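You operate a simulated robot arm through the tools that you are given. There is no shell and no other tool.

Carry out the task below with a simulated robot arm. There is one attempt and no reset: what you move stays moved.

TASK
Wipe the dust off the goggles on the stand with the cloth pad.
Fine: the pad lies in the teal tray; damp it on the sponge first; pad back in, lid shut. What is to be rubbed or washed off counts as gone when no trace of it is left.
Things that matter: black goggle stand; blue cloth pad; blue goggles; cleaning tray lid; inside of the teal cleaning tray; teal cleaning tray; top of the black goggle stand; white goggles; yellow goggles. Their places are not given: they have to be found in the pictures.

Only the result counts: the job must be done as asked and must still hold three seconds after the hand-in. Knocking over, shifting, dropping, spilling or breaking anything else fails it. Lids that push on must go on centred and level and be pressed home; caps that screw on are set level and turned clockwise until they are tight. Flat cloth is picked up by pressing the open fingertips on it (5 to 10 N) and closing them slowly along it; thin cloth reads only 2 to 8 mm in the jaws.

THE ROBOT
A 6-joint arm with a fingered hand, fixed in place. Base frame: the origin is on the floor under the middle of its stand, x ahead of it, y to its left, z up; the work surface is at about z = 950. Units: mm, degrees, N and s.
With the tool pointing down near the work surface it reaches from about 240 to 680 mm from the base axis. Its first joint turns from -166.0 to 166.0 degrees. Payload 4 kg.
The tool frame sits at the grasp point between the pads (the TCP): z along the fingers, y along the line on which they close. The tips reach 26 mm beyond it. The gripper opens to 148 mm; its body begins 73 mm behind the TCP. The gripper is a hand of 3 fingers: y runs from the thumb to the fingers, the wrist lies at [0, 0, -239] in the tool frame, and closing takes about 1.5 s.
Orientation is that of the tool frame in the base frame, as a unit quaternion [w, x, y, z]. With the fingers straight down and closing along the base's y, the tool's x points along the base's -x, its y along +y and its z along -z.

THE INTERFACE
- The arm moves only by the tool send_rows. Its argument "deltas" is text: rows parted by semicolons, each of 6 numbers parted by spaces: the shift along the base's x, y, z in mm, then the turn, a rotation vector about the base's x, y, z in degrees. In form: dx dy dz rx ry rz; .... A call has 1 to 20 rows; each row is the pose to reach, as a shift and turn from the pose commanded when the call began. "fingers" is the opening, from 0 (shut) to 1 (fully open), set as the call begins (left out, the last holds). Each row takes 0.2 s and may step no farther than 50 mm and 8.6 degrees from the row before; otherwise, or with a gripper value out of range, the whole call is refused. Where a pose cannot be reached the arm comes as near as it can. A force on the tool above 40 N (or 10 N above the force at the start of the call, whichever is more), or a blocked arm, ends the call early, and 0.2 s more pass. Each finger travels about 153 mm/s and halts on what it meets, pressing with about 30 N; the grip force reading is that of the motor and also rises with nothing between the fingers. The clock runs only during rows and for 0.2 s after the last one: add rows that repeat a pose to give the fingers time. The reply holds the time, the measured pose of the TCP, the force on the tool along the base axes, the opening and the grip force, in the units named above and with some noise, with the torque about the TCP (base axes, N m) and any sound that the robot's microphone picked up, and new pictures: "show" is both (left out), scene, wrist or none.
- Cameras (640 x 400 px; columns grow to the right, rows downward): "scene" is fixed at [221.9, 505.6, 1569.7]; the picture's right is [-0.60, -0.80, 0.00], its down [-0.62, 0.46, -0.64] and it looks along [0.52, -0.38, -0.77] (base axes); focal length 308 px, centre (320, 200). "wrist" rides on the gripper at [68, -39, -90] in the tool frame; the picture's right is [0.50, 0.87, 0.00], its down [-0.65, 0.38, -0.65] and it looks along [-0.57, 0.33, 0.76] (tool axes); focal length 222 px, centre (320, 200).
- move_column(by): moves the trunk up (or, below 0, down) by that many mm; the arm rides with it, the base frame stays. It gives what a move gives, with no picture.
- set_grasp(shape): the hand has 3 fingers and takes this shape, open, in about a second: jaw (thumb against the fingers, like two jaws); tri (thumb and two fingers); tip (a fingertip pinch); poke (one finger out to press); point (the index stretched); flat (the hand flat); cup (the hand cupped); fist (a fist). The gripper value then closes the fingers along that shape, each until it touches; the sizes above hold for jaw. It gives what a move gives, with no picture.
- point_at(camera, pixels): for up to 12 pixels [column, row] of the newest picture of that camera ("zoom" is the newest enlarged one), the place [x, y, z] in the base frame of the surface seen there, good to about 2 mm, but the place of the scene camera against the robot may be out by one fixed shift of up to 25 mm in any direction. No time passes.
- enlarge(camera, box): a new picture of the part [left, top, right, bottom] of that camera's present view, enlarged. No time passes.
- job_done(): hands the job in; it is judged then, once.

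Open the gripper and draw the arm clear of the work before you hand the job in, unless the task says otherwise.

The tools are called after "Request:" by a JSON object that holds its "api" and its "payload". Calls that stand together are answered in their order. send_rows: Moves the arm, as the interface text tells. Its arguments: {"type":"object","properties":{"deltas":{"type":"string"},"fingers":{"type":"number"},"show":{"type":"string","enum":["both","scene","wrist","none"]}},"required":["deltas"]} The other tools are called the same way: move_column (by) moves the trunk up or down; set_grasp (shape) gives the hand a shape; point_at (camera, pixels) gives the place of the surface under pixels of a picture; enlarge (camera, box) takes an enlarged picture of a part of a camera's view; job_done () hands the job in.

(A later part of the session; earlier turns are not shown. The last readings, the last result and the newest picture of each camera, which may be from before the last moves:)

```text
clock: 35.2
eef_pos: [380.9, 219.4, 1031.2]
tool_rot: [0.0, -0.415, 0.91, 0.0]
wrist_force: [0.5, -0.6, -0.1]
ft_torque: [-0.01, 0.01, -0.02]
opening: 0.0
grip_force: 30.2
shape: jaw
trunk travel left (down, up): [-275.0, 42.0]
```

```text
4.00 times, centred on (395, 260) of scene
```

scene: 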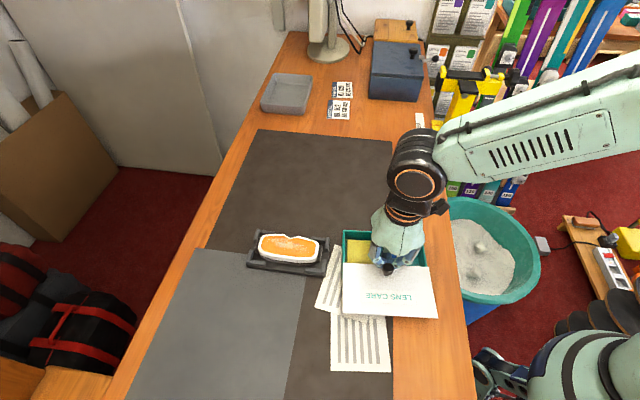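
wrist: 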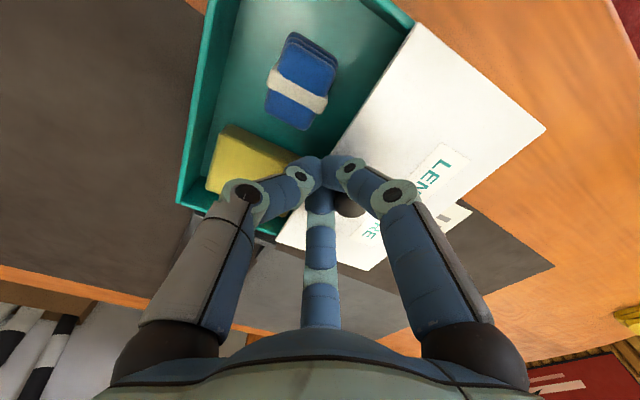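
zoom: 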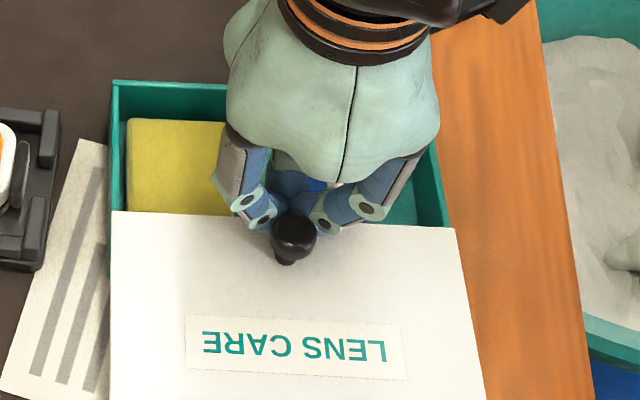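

The lid is open about 70 mm and the tray has not moved. I raise the hand away from the knob and back towards the tray's front to view the inside.

Request:
{"api": "send_rows", "payload": {"deltas": "3 -2.6 0 0 0 0; 3 -2.6 20 0 0 0; 6 -6 50 0 0 0; 10 -20 90 0 0 0; 10 -40 110 0 0 0; 10 -40 110 0 0 0", "fingers": 0.0}}

Request:
{"api": "enlarge", "payload": {"camera": "wrist", "box": [200, 20, 440, 200]}}

Request:
{"api": "enlarge", "payload": {"camera": "scene", "box": [325, 210, 445, 310]}}

```text
clock: 36.6
eef_pos: [391.5, 179.3, 1141.2]
tool_rot: [-0.001, -0.415, 0.91, 0.0]
wrist_force: [-0.6, 0.0, 0.0]
ft_torque: [0.01, 0.01, 0.03]
opening: 0.0
grip_force: 29.7
shape: jaw
trunk travel left (down, up): [-275.0, 42.0]
```

scene: 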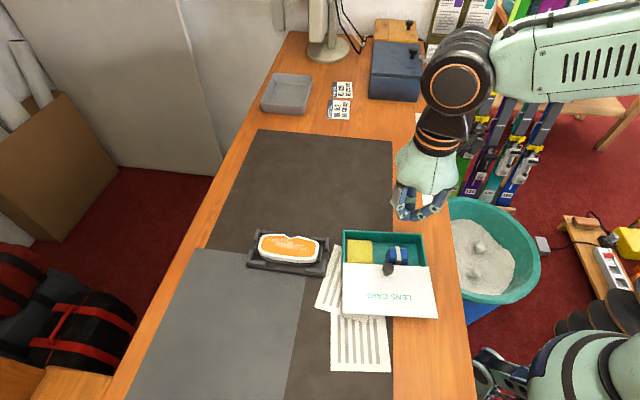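
wrist: 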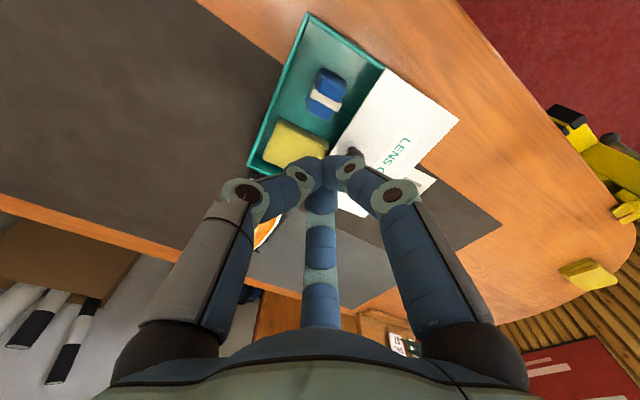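

```text
2.22 times, centred on (320, 110) of wrist
```

zoom: 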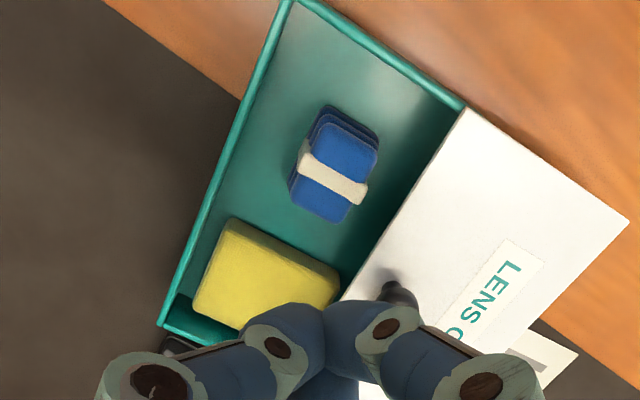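

```text
4.00 times, centred on (385, 260) of scene
```

zoom: 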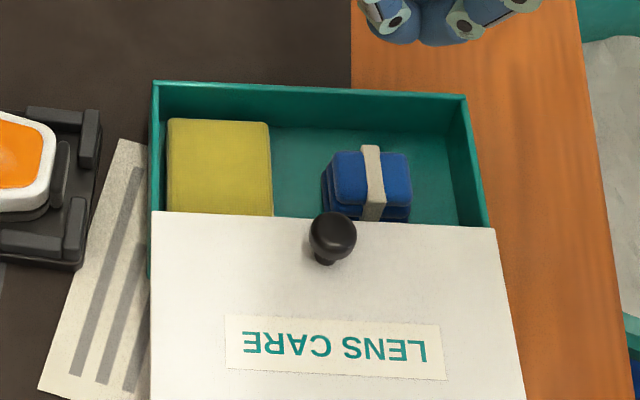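

The inside is well visible: pad at about (327,102), sponge at (295,144) in the wrist view. I measure the pad, sponge, tray floor and lid edge there.

Request:
{"api": "point_at", "payload": {"camera": "wrist", "pixels": [[327, 102], [331, 88], [321, 112], [322, 76], [346, 87], [331, 119], [309, 107], [337, 105], [317, 98], [340, 112], [324, 72], [312, 90]]}}

Request:
{"api": "point_at", "payload": {"camera": "wrist", "pixels": [[295, 144], [279, 122], [325, 138], [264, 153], [300, 160], [300, 80], [345, 60], [308, 15], [384, 69], [249, 168], [355, 60], [300, 50]]}}

Request:
{"api": "enlarge", "payload": {"camera": "wrist", "box": [290, 60, 370, 130]}}

Request:
{"api": "enlarge", "payload": {"camera": "scene", "box": [375, 235, 425, 275]}}

```text
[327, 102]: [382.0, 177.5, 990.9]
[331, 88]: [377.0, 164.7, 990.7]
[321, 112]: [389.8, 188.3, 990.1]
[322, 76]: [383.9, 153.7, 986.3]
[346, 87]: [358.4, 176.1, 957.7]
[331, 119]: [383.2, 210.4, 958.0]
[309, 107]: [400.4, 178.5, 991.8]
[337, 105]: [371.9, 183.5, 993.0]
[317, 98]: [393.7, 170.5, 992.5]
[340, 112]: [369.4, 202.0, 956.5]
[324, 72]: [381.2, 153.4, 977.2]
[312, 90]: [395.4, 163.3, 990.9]
```

```text
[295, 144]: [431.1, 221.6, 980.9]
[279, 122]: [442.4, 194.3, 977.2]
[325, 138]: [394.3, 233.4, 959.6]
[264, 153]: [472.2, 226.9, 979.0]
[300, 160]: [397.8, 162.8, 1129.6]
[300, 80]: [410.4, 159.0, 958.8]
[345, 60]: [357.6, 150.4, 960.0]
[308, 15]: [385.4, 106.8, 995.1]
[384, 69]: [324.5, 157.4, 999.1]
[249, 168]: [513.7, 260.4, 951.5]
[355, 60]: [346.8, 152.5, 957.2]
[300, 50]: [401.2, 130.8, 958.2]
```

```text
5.71 times, centred on (330, 95) of wrist
```

zoom: 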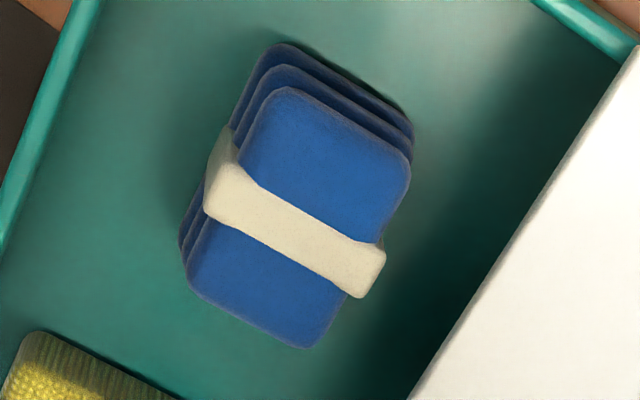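

```text
10.00 times, centred on (400, 255) of scene
```

zoom: 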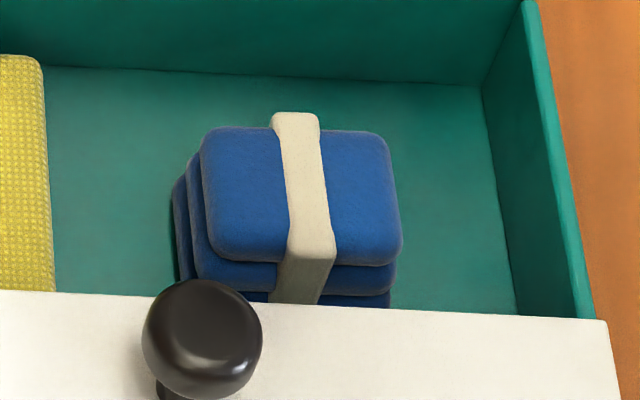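

The pad is about 35 × 27 mm and 33 mm tall (floor z 958, top z 991), centred near (384,174); the sponge's top is at z 980. I try the "tri" shape in free air to see whether it suits the pad better.

Request:
{"api": "set_grasp", "payload": {"shape": "tri"}}

Request:
{"api": "enlarge", "payload": {"camera": "wrist", "box": [80, 0, 560, 400]}}

Request:
{"api": "enlarge", "payload": {"camera": "scene", "box": [370, 140, 480, 240]}}

```text
clock: 37.5
eef_pos: [391.4, 177.9, 1142.9]
tool_rot: [0.0, -0.414, 0.91, 0.0]
wrist_force: [-0.6, -0.2, 0.0]
ft_torque: [-0.02, -0.01, 0.0]
opening: 147.9
grip_force: 0.0
shape: tri
trunk travel left (down, up): [-275.0, 42.0]
```

```text
1.00 times, centred on (320, 200) of wrist (not enlarged: the box is as wide or as high as the picture)
```

zoom: 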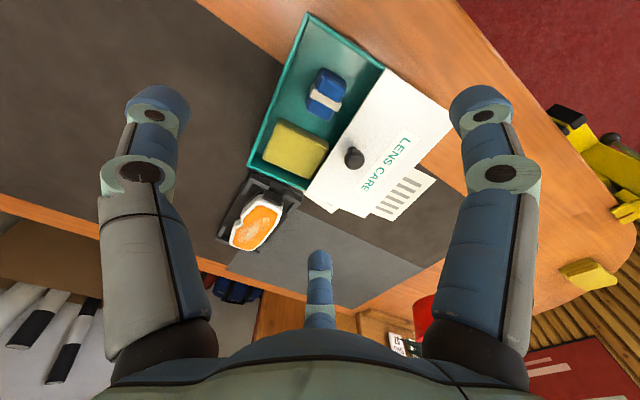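

```text
4.00 times, centred on (425, 190) of scene
```

zoom: 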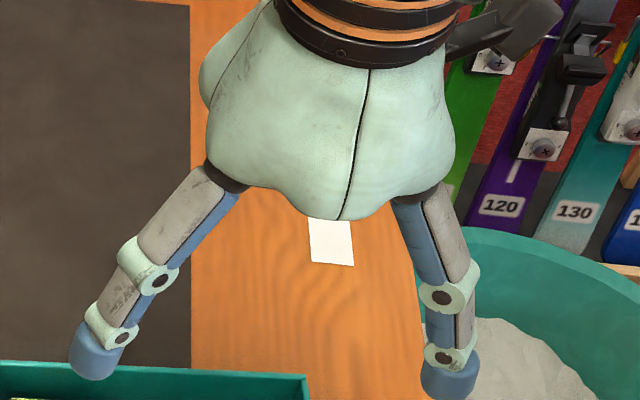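

"Tri" looks like "jaw" when open. I look at "tip" too before choosing.

Request:
{"api": "set_grasp", "payload": {"shape": "tip"}}

Request:
{"api": "enlarge", "payload": {"camera": "wrist", "box": [80, 0, 560, 400]}}

Request:
{"api": "enlarge", "payload": {"camera": "scene", "box": [370, 140, 480, 240]}}

```text
clock: 38.4
eef_pos: [391.8, 178.9, 1141.3]
tool_rot: [0.0, -0.415, 0.91, 0.0]
wrist_force: [-0.2, -0.2, 0.2]
ft_torque: [0.0, 0.03, -0.02]
opening: 148.0
grip_force: 0.1
shape: tip
trunk travel left (down, up): [-275.0, 42.0]
```

```text
1.00 times, centred on (320, 200) of wrist (not enlarged: the box is as wide or as high as the picture)
```

zoom: 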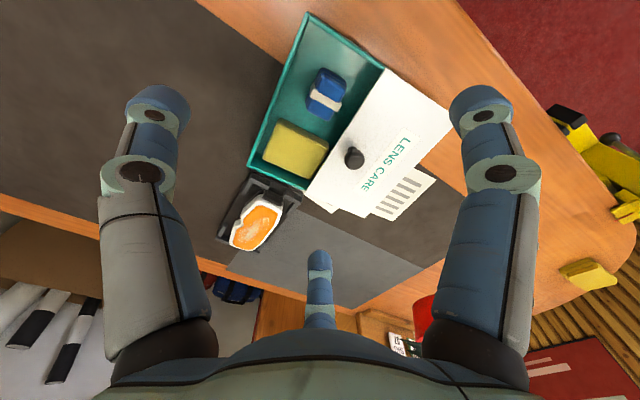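

```text
4.00 times, centred on (425, 190) of scene
```

zoom: 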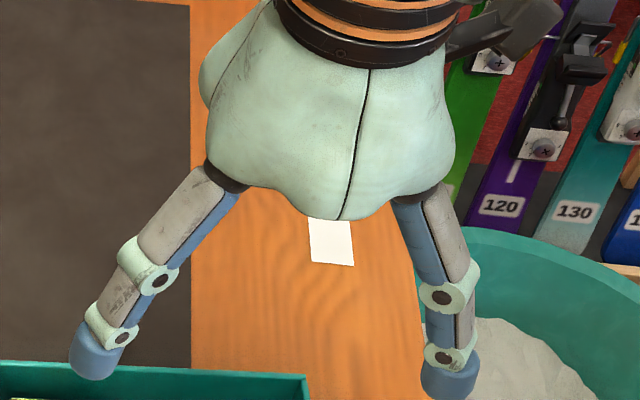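

All shapes open alike, so I go back to "jaw" and move above the pad at (384,174), turning 4° more to match the pad's own angle.

Request:
{"api": "set_grasp", "payload": {"shape": "jaw"}}

Request:
{"api": "send_rows", "payload": {"deltas": "-2 -1 -10 0 0 2; -4 -2 -25 0 0 4; -6.2 -3.9 -45 0 0 4; -6.2 -3.9 -60 0 0 4; -6.2 -3.9 -60 0 0 4; -6.2 -3.9 -60 0 0 4", "fingers": 0.38}}

Request:
{"api": "enlarge", "payload": {"camera": "wrist", "box": [200, 60, 440, 260]}}

Request:
{"api": "enlarge", "payload": {"camera": "scene", "box": [325, 190, 465, 310]}}

```text
clock: 39.3
eef_pos: [391.7, 177.7, 1141.6]
tool_rot: [0.001, -0.414, 0.91, 0.001]
wrist_force: [-0.5, -0.4, 0.5]
ft_torque: [-0.02, 0.01, -0.02]
opening: 147.7
grip_force: 0.1
shape: jaw
trunk travel left (down, up): [-275.0, 42.0]
```

```text
clock: 40.7
eef_pos: [383.9, 174.6, 1081.2]
tool_rot: [-0.001, -0.446, 0.895, -0.001]
wrist_force: [0.0, 0.1, -0.5]
ft_torque: [0.01, 0.01, 0.05]
opening: 56.7
grip_force: 0.0
shape: jaw
trunk travel left (down, up): [-275.0, 42.0]
```

scene: 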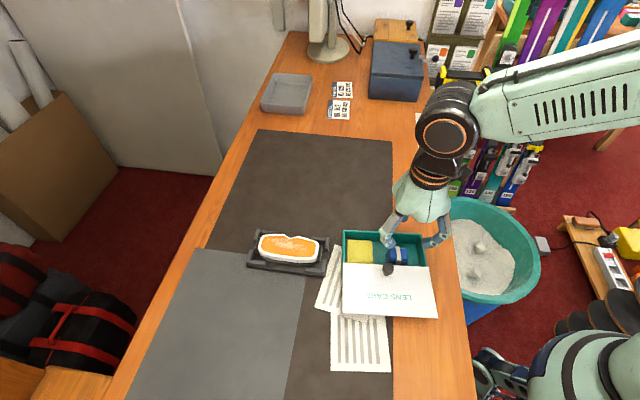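
wrist: 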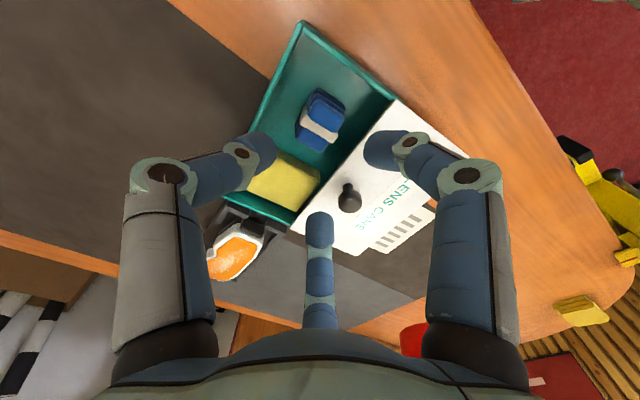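

```text
2.00 times, centred on (320, 160) of wrist
```

zoom: 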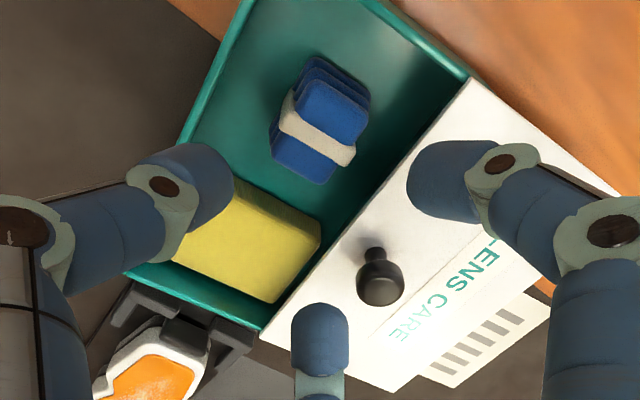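

```text
3.33 times, centred on (395, 250) of scene
```

zoom: 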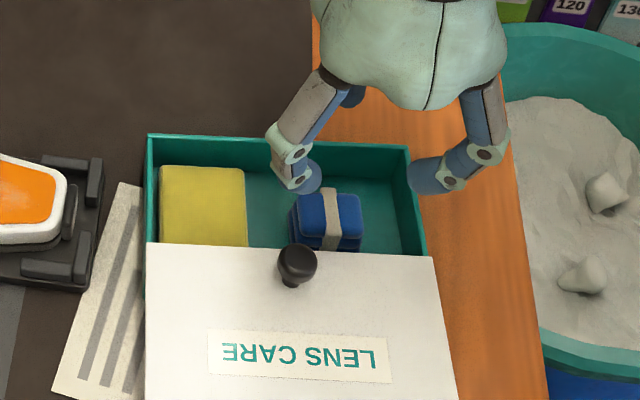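

I verify the pad's centre again from this closer picture before going down, since it appears a bit higher in the image than I expected.

Request:
{"api": "point_at", "payload": {"camera": "wrist", "pixels": [[319, 118], [325, 105], [313, 132], [310, 110], [329, 129], [319, 122], [302, 128], [335, 112], [319, 146]]}}

Request:
{"api": "enlarge", "payload": {"camera": "wrist", "box": [280, 80, 360, 150]}}

```text
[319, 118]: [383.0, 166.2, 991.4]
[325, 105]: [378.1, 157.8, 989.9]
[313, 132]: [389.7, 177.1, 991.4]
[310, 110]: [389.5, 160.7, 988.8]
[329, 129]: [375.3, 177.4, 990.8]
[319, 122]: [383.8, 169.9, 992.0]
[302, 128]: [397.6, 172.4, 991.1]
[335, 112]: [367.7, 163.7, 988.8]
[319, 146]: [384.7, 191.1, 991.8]
```

```text
5.71 times, centred on (320, 115) of wrist
```

zoom: 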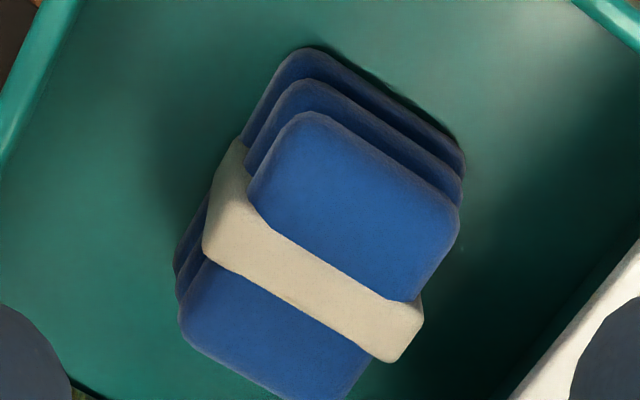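

The pad's centre is confirmed near (384,173). The fingers need more room beside the lid's edge, so I first push the lid further back with the closed fingers. I move to stand in front of the knob.

Request:
{"api": "send_rows", "payload": {"deltas": "1 10 0 0 0 -1; 2 20 0 0 0 -2; 3 30 0 0 0 -3; 4 38 0 0 0 -4; 4 38 -15 0 0 -4; 4 38 -15 0 0 -4; 4 38 -15 0 0 -4", "fingers": 0.0}}

Request:
{"api": "enlarge", "payload": {"camera": "scene", "box": [335, 190, 475, 310]}}

Request:
{"api": "enlarge", "payload": {"camera": "wrist", "box": [220, 60, 440, 260]}}

```text
clock: 42.3
eef_pos: [388.6, 212.8, 1066.3]
tool_rot: [0.0, -0.414, 0.91, 0.0]
wrist_force: [0.1, -0.5, -0.8]
ft_torque: [-0.01, -0.01, -0.01]
opening: 0.1
grip_force: 30.1
shape: jaw
trunk travel left (down, up): [-275.0, 42.0]
```

scene: 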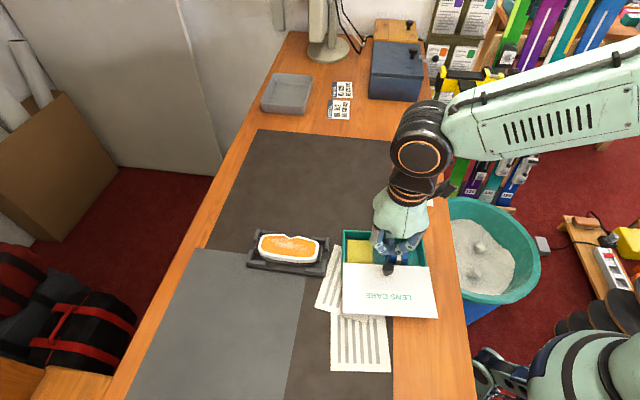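
wrist: 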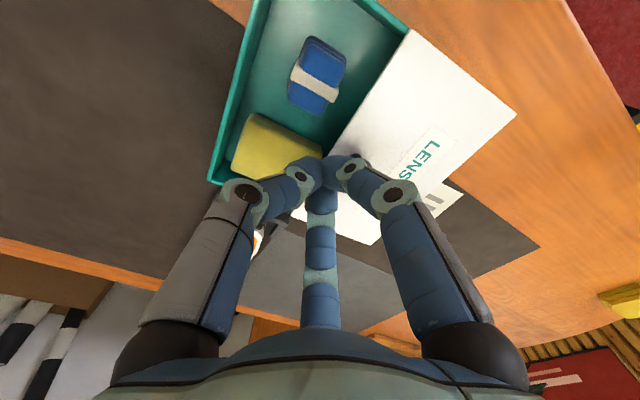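

```text
3.33 times, centred on (405, 250) of scene
```

zoom: 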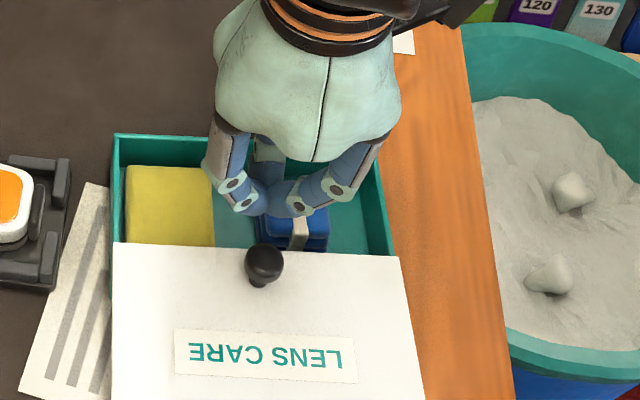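

```text
2.00 times, centred on (330, 160) of wrist
```

zoom: 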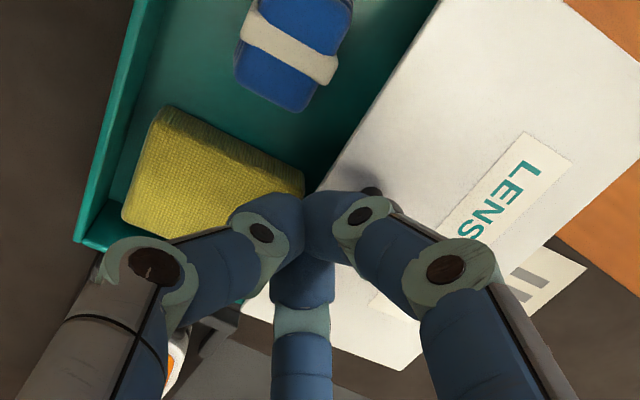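

The notch lines up with the knob at (384,269). I go down to the knob's height and push about 25 mm, watching whether an end stop is met.

Request:
{"api": "send_rows", "payload": {"deltas": "0 0 -15 0 0 0; 0 0 -30 0 0 0; 0 0 -35 0 0 0; -3.8 3.3 -35 0 0 0; -7.6 6.5 -35 0 0 0; -10.6 9.1 -35 0 0 0; -13.7 11.7 -35 0 0 0; -16.7 14.3 -35 0 0 0; -19 16.3 -35 0 0 0; -19 16.3 -35 0 0 0"}}

Request:
{"api": "enlarge", "payload": {"camera": "scene", "box": [335, 190, 475, 310]}}

```text
clock: 44.5
eef_pos: [369.1, 228.9, 1030.8]
tool_rot: [0.001, -0.414, 0.91, 0.0]
wrist_force: [6.2, -5.2, 0.4]
ft_torque: [-0.05, -0.05, 0.03]
opening: 0.0
grip_force: 30.2
shape: jaw
trunk travel left (down, up): [-275.0, 42.0]
```

scene: 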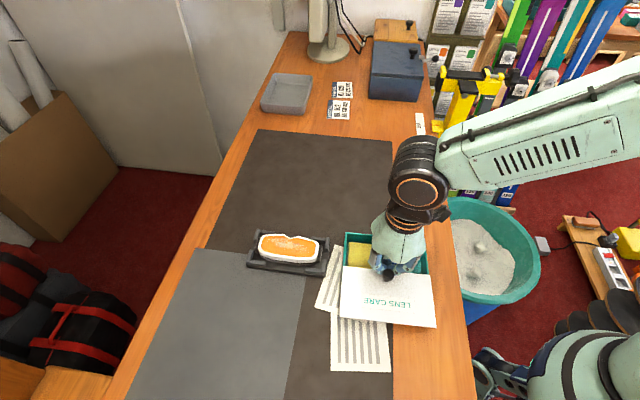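
wrist: 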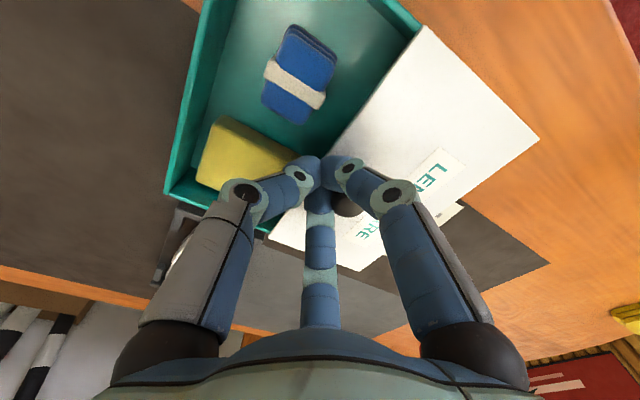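

```text
3.33 times, centred on (405, 250) of scene
```

zoom: 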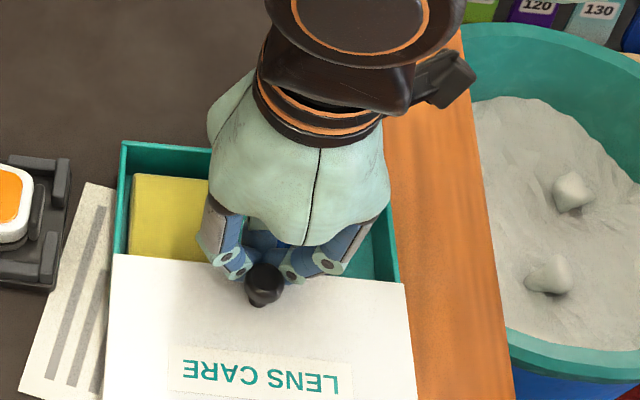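

The push now meets about 8 N and the tray itself has started to follow, so the lid is at its end stop. This drags the tray back towards where it stood; I measure its rim to see how far it still has to go.

Request:
{"api": "point_at", "payload": {"camera": "wrist", "pixels": [[167, 193], [171, 165], [185, 100], [199, 30], [204, 5], [420, 28], [270, 240], [292, 71], [290, 90]]}}

Request:
{"api": "enlarge", "payload": {"camera": "wrist", "box": [150, 0, 430, 230]}}

```text
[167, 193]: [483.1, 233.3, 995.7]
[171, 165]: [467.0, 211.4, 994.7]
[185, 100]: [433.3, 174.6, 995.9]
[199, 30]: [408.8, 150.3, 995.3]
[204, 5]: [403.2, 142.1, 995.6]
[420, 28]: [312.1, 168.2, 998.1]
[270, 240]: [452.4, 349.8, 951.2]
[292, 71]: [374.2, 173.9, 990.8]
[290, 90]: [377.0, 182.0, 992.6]
```

```text
1.74 times, centred on (290, 115) of wrist
```

zoom: 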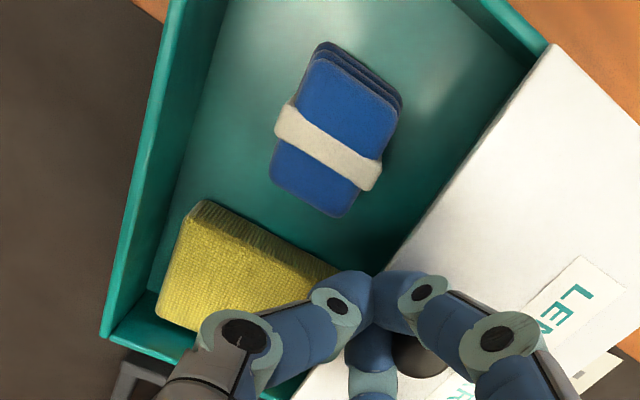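

The tray's near end is back within 4 mm of its first place and the other end within about 14 mm. I now lift the hand off the knob and go above the pad again.

Request:
{"api": "send_rows", "payload": {"deltas": "3 -2.6 0 0 0 0; 3 -2.6 20 0 0 0; 4 -10 45 0 0 2; 5 -25 50 0 0 4; 6 -45 50 0 0 4; 6.5 -52 50 0 0 4; 6.5 -52 50 0 0 4; 6.5 -52 50 0 0 4", "fingers": 0.2}}

Request:
{"api": "enlarge", "payload": {"camera": "wrist", "box": [260, 70, 380, 170]}}

Request:
{"api": "enlarge", "payload": {"camera": "scene", "box": [335, 190, 475, 310]}}

```text
clock: 46.3
eef_pos: [376.0, 177.7, 1080.4]
tool_rot: [0.0, -0.446, 0.895, 0.0]
wrist_force: [-0.5, 0.9, -0.4]
ft_torque: [-0.02, 0.02, 0.03]
opening: 29.3
grip_force: 0.0
shape: jaw
trunk travel left (down, up): [-275.0, 42.0]
```

scene: 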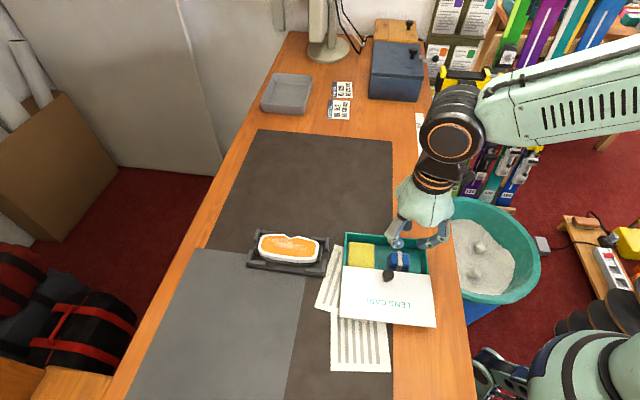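
wrist: 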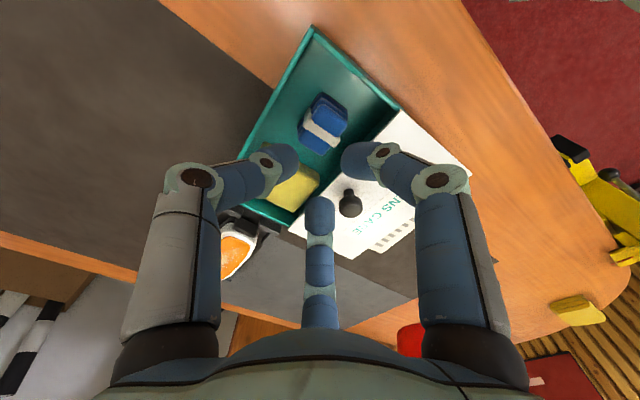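

```text
4.00 times, centred on (320, 120) of wrist
```

zoom: 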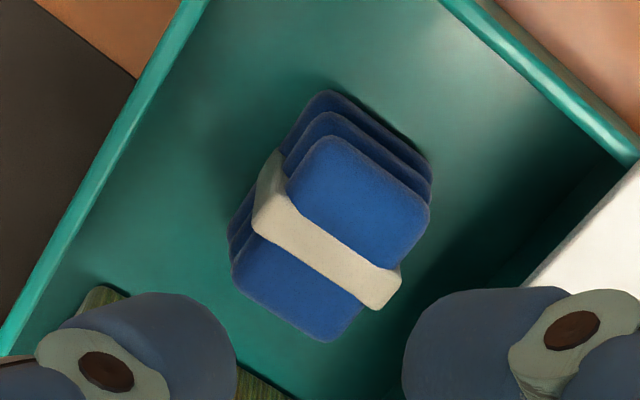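

```text
3.33 times, centred on (405, 250) of scene
```

zoom: 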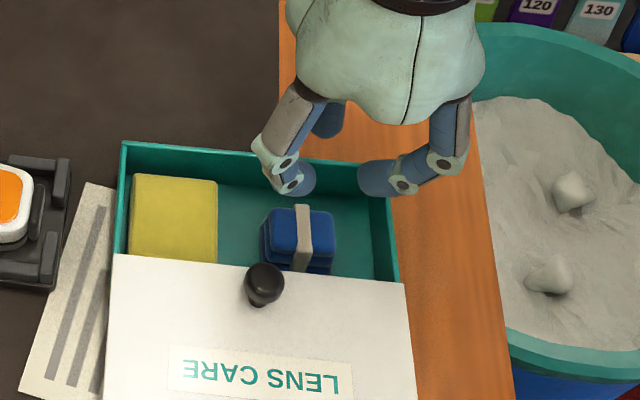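

The pad's top face is centred near (322,130) in the wrist view. I read that place and its corners.

Request:
{"api": "point_at", "payload": {"camera": "wrist", "pixels": [[322, 130], [318, 107], [346, 123], [325, 153], [300, 137], [322, 124], [322, 136], [313, 124], [332, 137], [342, 145], [310, 112]]}}

```text
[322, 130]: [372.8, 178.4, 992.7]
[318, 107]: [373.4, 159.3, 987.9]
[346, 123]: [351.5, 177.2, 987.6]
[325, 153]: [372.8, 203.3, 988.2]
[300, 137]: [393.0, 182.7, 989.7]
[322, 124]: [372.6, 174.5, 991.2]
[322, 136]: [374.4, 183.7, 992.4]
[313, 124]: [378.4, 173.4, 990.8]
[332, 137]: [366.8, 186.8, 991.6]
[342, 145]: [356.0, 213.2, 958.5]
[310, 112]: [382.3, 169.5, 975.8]
```

The pad's centre is (372.7,180.4). I line up slightly behind it so thumb and fingers clear the front rim, the pad and the lid, and go down to just above the pad's top.

Request:
{"api": "send_rows", "payload": {"deltas": "-3 3 -10 0 0 -1; -6.7 6.1 -25 0 0 -2; -6.7 6.1 -40 0 0 -2; -6.7 6.1 -54 0 0 -2; -6.7 6.1 -54 0 0 -2", "fingers": 0.285}}

Request:
{"api": "enlarge", "payload": {"camera": "wrist", "box": [220, 90, 420, 260]}}

Request:
{"api": "enlarge", "payload": {"camera": "scene", "box": [355, 200, 455, 290]}}

```text
clock: 47.5
eef_pos: [369.0, 185.0, 1025.1]
tool_rot: [0.0, -0.43, 0.903, 0.001]
wrist_force: [-1.0, 1.0, 0.5]
ft_torque: [0.0, -0.01, 0.03]
opening: 41.9
grip_force: 0.0
shape: jaw
trunk travel left (down, up): [-275.0, 42.0]
```

scene: 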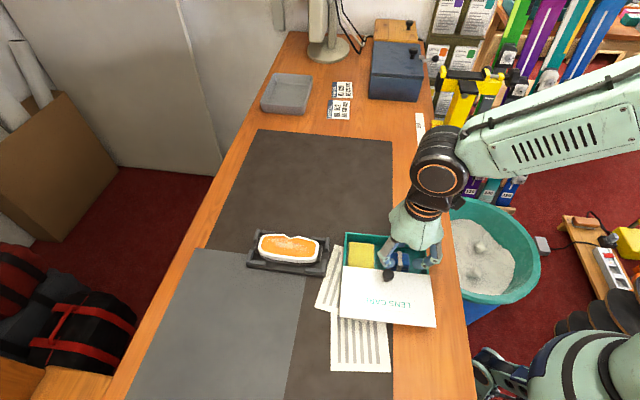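
wrist: 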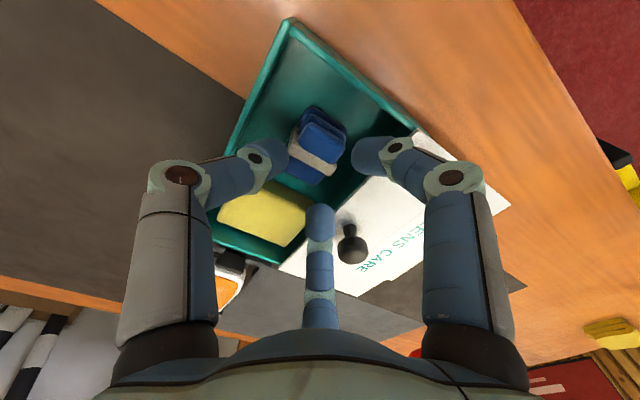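

```text
2.35 times, centred on (320, 175) of wrist
```

zoom: 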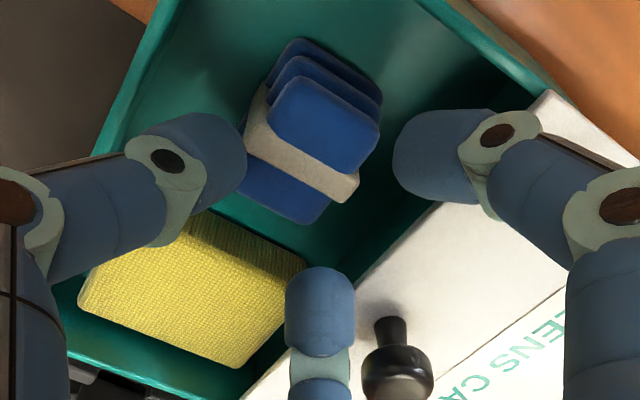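

```text
4.44 times, centred on (405, 245) of scene
```

zoom: 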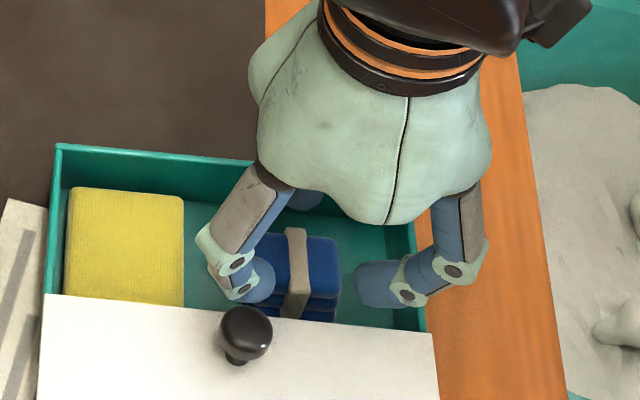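

I want the pad's centre more exactly before lowering. I enlarge it tightly and read its top corners in this view.

Request:
{"api": "enlarge", "payload": {"camera": "wrist", "box": [275, 100, 365, 200]}}

Request:
{"api": "point_at", "payload": {"camera": "wrist", "pixels": [[313, 155], [308, 125], [343, 146], [320, 190], [325, 135], [317, 146], [310, 160], [332, 155], [305, 178], [300, 150], [292, 175], [336, 168]]}}

```text
4.00 times, centred on (320, 150) of wrist
```

zoom: 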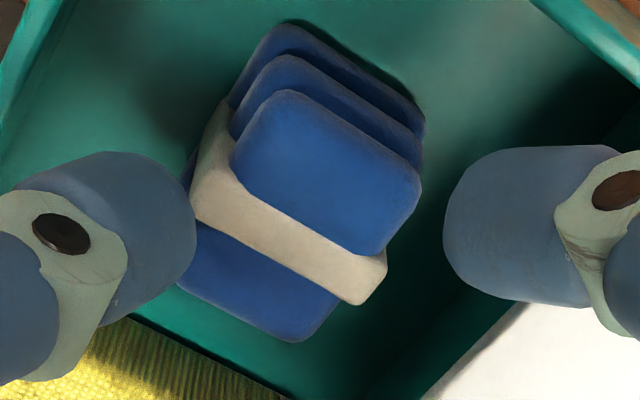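

```text
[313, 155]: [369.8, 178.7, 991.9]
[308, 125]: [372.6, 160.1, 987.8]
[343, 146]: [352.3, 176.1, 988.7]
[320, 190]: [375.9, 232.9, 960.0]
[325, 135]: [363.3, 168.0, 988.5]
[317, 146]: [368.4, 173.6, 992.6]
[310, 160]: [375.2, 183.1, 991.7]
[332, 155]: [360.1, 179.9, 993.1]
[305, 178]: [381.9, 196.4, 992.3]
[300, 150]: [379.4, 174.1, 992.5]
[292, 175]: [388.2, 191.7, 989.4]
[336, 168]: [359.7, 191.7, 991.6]
```

The thumb looks a bit too close to the pad's side with the band. I shift about 4 mm towards the front rim, open slightly more, and check again before lowering.

Request:
{"api": "send_rows", "payload": {"deltas": "1.6 -3.7 0 0 0 0; 1.6 -3.7 -6 0 0 0; 1.6 -3.7 -6 0 0 0", "fingers": 0.31}}

Request:
{"api": "enlarge", "payload": {"camera": "wrist", "box": [240, 100, 400, 230]}}

Request:
{"api": "enlarge", "payload": {"camera": "scene", "box": [365, 220, 445, 280]}}

```text
clock: 48.3
eef_pos: [370.2, 179.5, 1019.1]
tool_rot: [-0.001, -0.431, 0.902, 0.0]
wrist_force: [-0.3, -0.3, -0.8]
ft_torque: [0.0, 0.01, -0.02]
opening: 45.3
grip_force: 0.0
shape: jaw
trunk travel left (down, up): [-275.0, 42.0]
```

scene: 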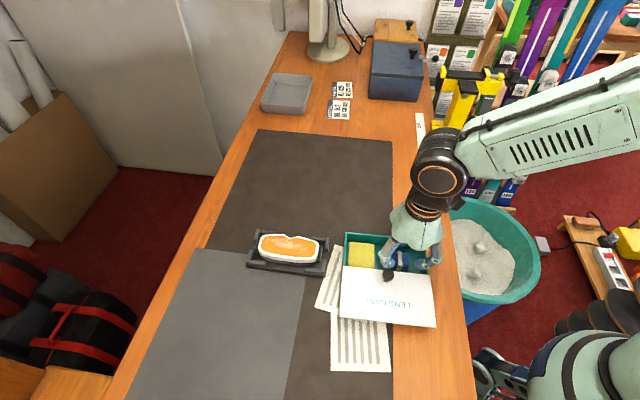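
wrist: 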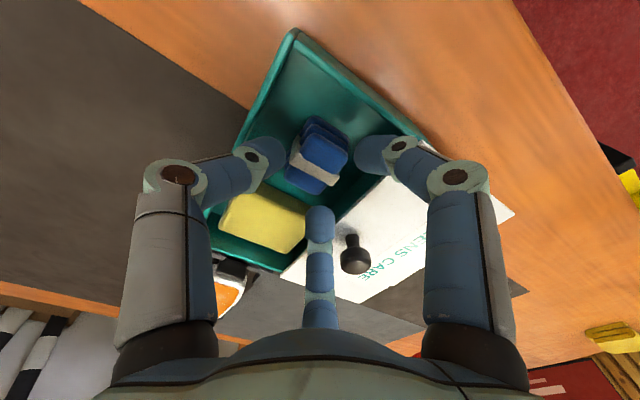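

```text
3.08 times, centred on (320, 165) of wrist
```

zoom: 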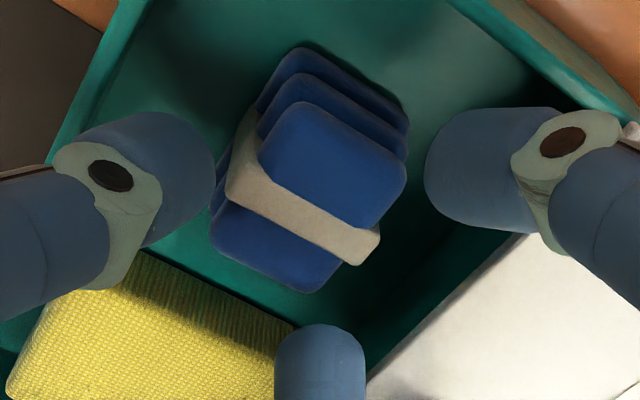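

```text
6.67 times, centred on (405, 250) of scene
```

zoom: 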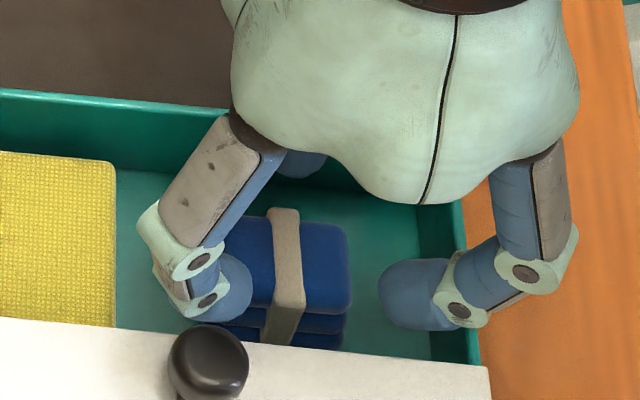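

The thumb's knuckle would just touch the tray's front rim at the depth I need. I go back up and see whether the "tip" shape keeps the fingers straighter at the same opening.

Request:
{"api": "send_rows", "payload": {"deltas": "0 0 20 0 0 0; 0 0 50 0 0 0; 0 0 80 0 0 0; 0 0 110 0 0 0; 0 0 110 0 0 0", "show": "none"}}

Request:
{"api": "set_grasp", "payload": {"shape": "tip"}}

Request:
{"api": "send_rows", "payload": {"deltas": "0 0 0 0 0 0; 0 0 0 0 0 0; 0 0 0 0 0 0; 0 0 0 0 0 0", "fingers": 0.31}}

Request:
{"api": "enlarge", "payload": {"camera": "scene", "box": [380, 140, 480, 240]}}

```text
clock: 49.5
eef_pos: [369.7, 177.9, 1132.3]
tool_rot: [0.0, -0.43, 0.903, 0.0]
wrist_force: [-0.6, -0.3, -0.4]
ft_torque: [-0.02, 0.01, 0.0]
opening: 45.7
grip_force: 0.0
shape: jaw
trunk travel left (down, up): [-275.0, 42.0]
```

```text
clock: 50.4
eef_pos: [369.9, 179.9, 1131.3]
tool_rot: [0.0, -0.431, 0.903, 0.0]
wrist_force: [1.5, -0.2, 0.1]
ft_torque: [-0.01, -0.02, 0.02]
opening: 147.9
grip_force: 0.1
shape: tip
trunk travel left (down, up): [-275.0, 42.0]
```

```text
clock: 51.4
eef_pos: [370.3, 178.3, 1131.9]
tool_rot: [-0.001, -0.43, 0.903, -0.001]
wrist_force: [-0.8, -0.3, -0.1]
ft_torque: [0.02, -0.02, 0.01]
opening: 46.4
grip_force: 0.1
shape: tip
trunk travel left (down, up): [-275.0, 42.0]
```

scene: 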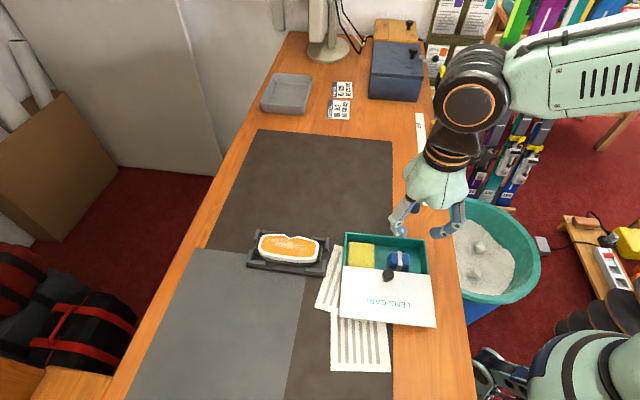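
wrist: 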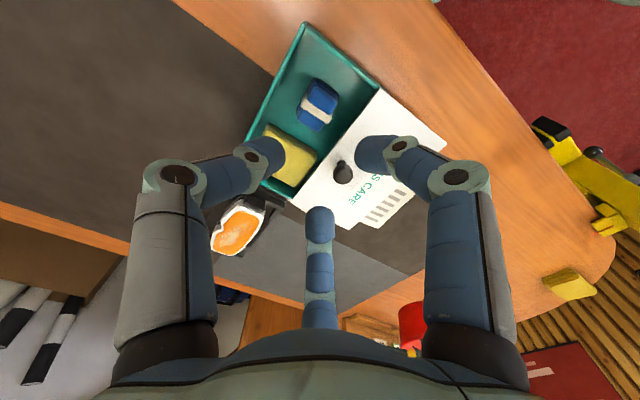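

```text
4.00 times, centred on (430, 190) of scene
```

zoom: 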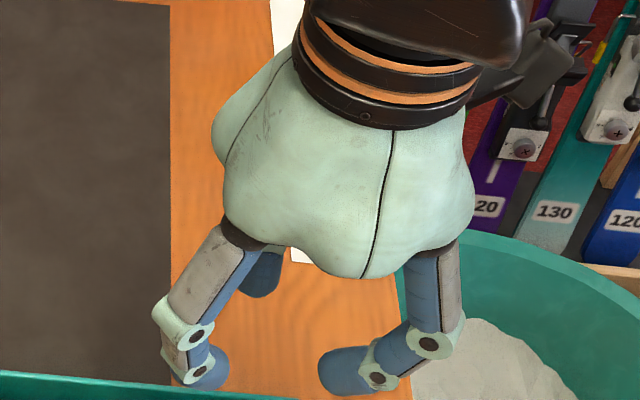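

"Tip" has the same geometry, so I return to "jaw" and use a slightly smaller opening, centred between rim and lid. I lower in stages and watch for contact forces.

Request:
{"api": "set_grasp", "payload": {"shape": "jaw"}}

Request:
{"api": "send_rows", "payload": {"deltas": "0 2.1 0 0 0 0; 0 2.1 0 0 0 0; 0 2.1 0 0 0 0; 0 2.1 0 0 0 0; 0 2.1 -35 0 0 0; 0 2.1 -70 0 0 0; 0 2.1 -100 0 0 0; 0 2.1 -114 0 0 0; 0 2.1 -114 0 0 0", "fingers": 0.28}}

Request:
{"api": "enlarge", "payload": {"camera": "wrist", "box": [240, 100, 400, 230]}}

Request:
{"api": "enlarge", "payload": {"camera": "scene", "box": [365, 220, 445, 280]}}

```text
clock: 52.3
eef_pos: [370.5, 177.2, 1130.2]
tool_rot: [0.0, -0.43, 0.903, 0.0]
wrist_force: [-0.1, -0.5, -0.9]
ft_torque: [-0.06, 0.0, -0.01]
opening: 148.1
grip_force: 0.0
shape: jaw
trunk travel left (down, up): [-275.0, 42.0]
```

```text
clock: 54.3
eef_pos: [370.4, 181.0, 1016.8]
tool_rot: [0.0, -0.431, 0.902, 0.0]
wrist_force: [-0.5, -0.6, -0.2]
ft_torque: [0.0, 0.01, 0.02]
opening: 42.2
grip_force: 0.1
shape: jaw
trunk travel left (down, up): [-275.0, 42.0]
```

scene: 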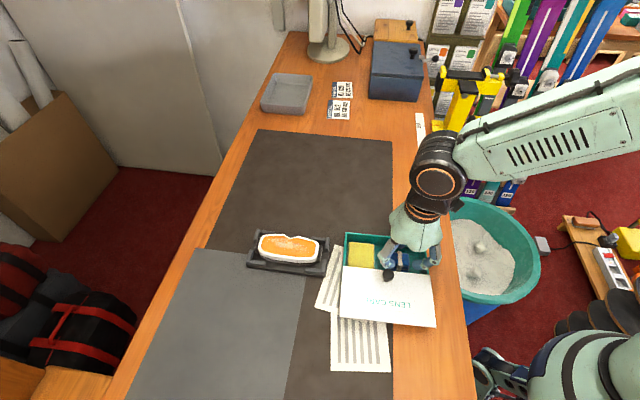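
wrist: 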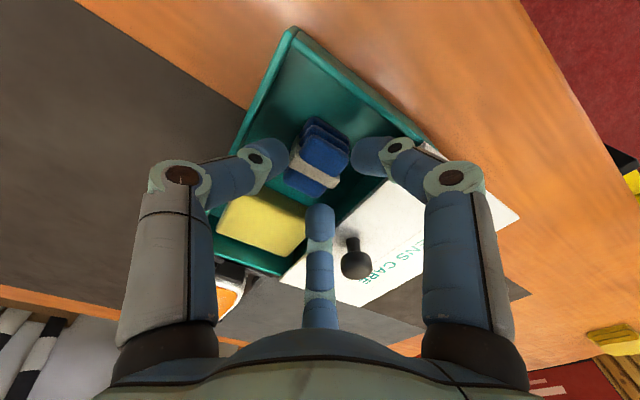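

```text
3.08 times, centred on (320, 165) of wrist
```

zoom: 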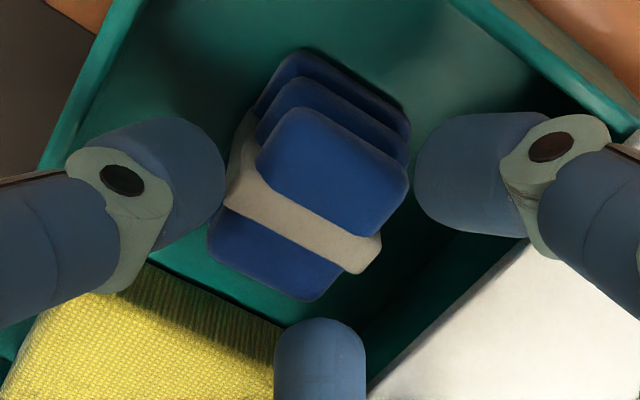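

```text
6.67 times, centred on (405, 250) of scene
```

zoom: 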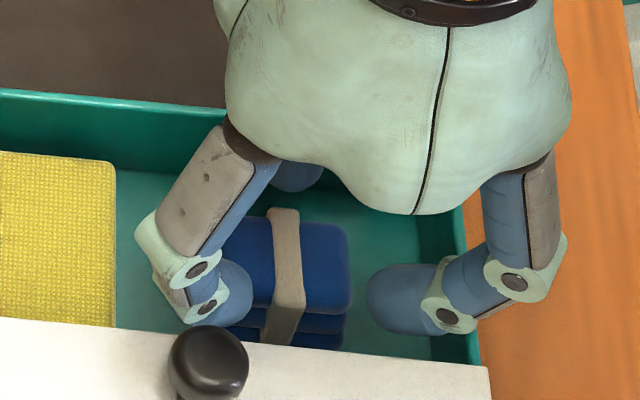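

The fingers straddle the pad with small clearances all round. I lower by 7 mm in 1–2 mm steps, checking the force.

Request:
{"api": "send_rows", "payload": {"deltas": "0 0 -2 0 0 0; 0 0 -4 0 0 0; 0 0 -5.5 0 0 0; 0 0 -7 0 0 0; 0 0 -7 0 0 0"}}

Request:
{"api": "enlarge", "payload": {"camera": "wrist", "box": [240, 100, 400, 230]}}

Request:
{"api": "enlarge", "payload": {"camera": "scene", "box": [365, 220, 445, 280]}}

```text
clock: 55.5
eef_pos: [369.5, 181.4, 1008.6]
tool_rot: [-0.001, -0.431, 0.902, 0.0]
wrist_force: [0.0, 0.9, 1.4]
ft_torque: [-0.02, -0.01, -0.03]
opening: 41.8
grip_force: 0.0
shape: jaw
trunk travel left (down, up): [-275.0, 42.0]
```

scene: 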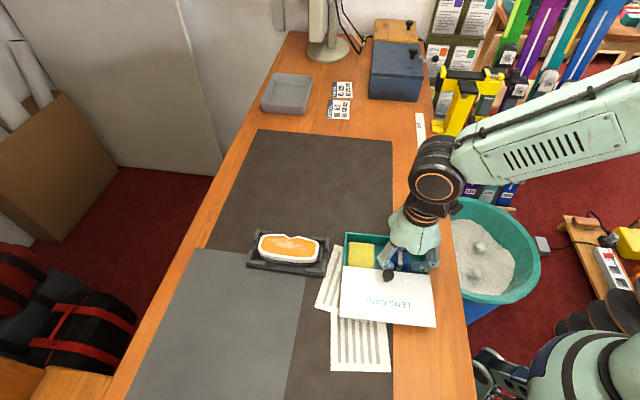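
wrist: 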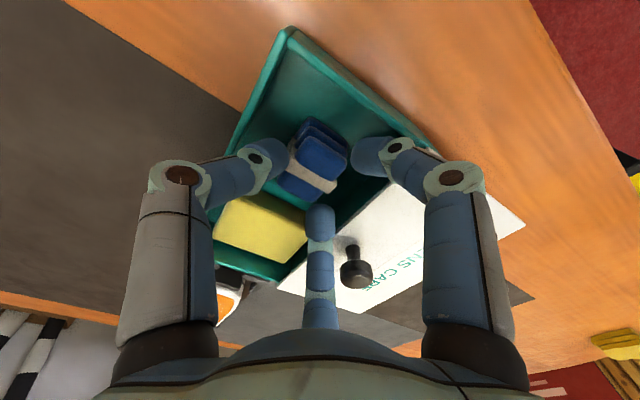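

```text
3.08 times, centred on (320, 165) of wrist
```

zoom: 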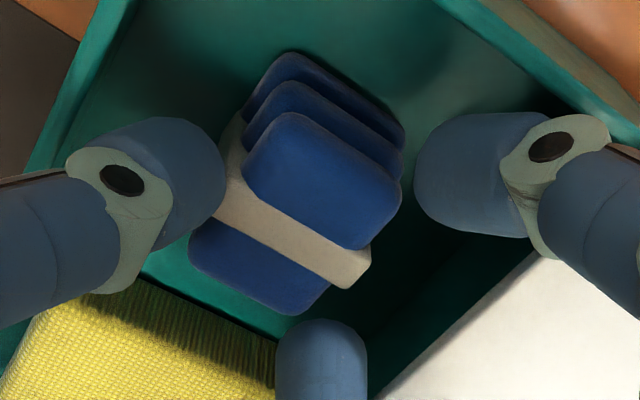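

```text
6.67 times, centred on (405, 250) of scene
```

zoom: 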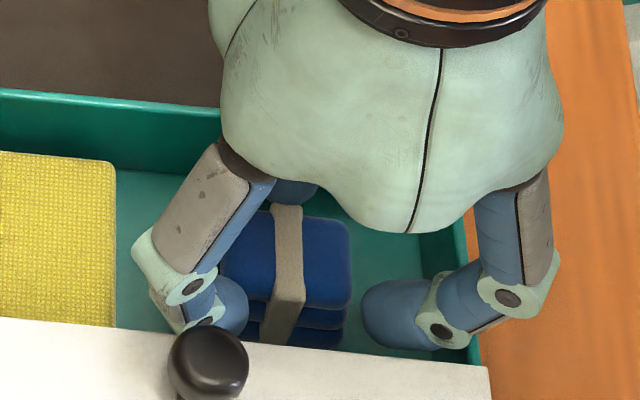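

No contact so far (about 1 N), with the tips beside the pad's upper part. I close the fingers on the pad.

Request:
{"api": "send_rows", "payload": {"deltas": "0 0 0 0 0 0; 0 0 0 0 0 0; 0 0 0 0 0 0; 0 0 0 0 0 0; 0 0 0 0 0 0", "fingers": 0.0}}

Request:
{"api": "enlarge", "payload": {"camera": "wrist", "box": [240, 100, 400, 230]}}

Request:
{"api": "enlarge", "payload": {"camera": "scene", "box": [365, 220, 445, 280]}}

```text
clock: 56.7
eef_pos: [370.8, 180.3, 1011.2]
tool_rot: [0.003, -0.43, 0.903, 0.001]
wrist_force: [-0.6, -3.1, 32.1]
ft_torque: [-0.36, -0.29, -0.06]
opening: 26.3
grip_force: 29.9
shape: jaw
trunk travel left (down, up): [-275.0, 42.0]
```

scene: 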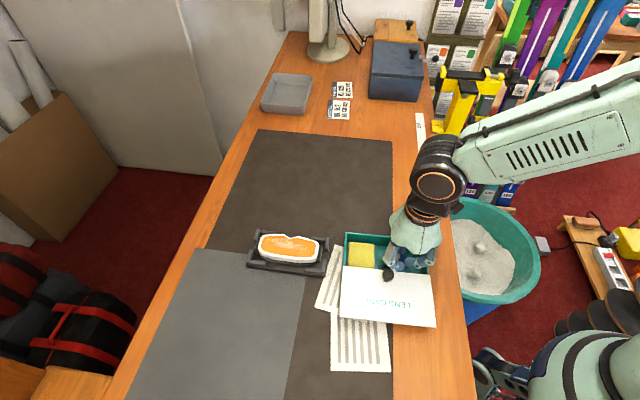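
wrist: 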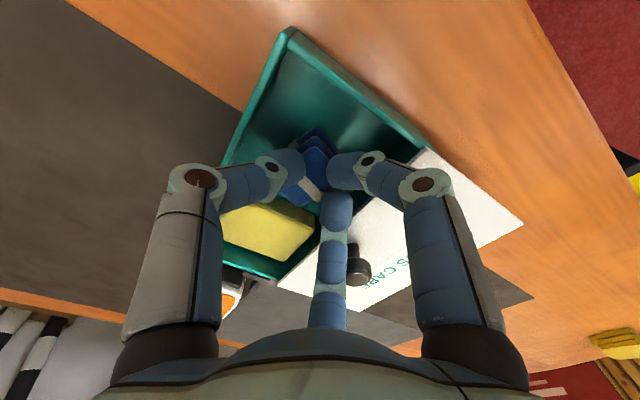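

```text
3.08 times, centred on (320, 165) of wrist
```

zoom: 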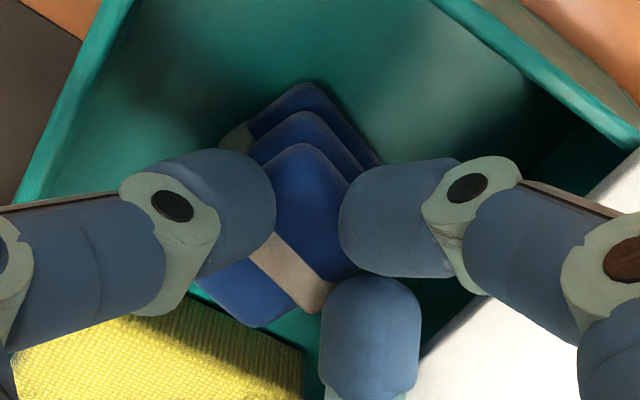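

```text
6.67 times, centred on (405, 250) of scene
```

zoom: 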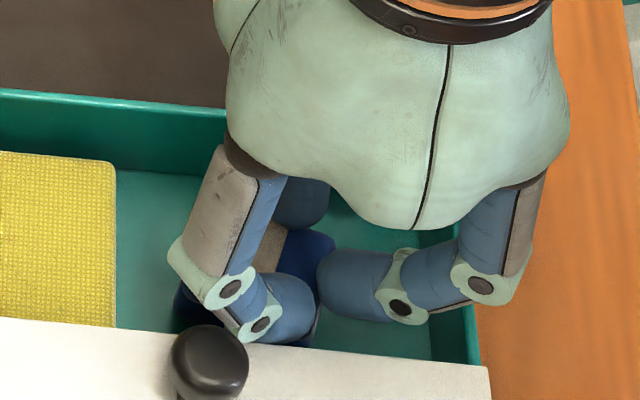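

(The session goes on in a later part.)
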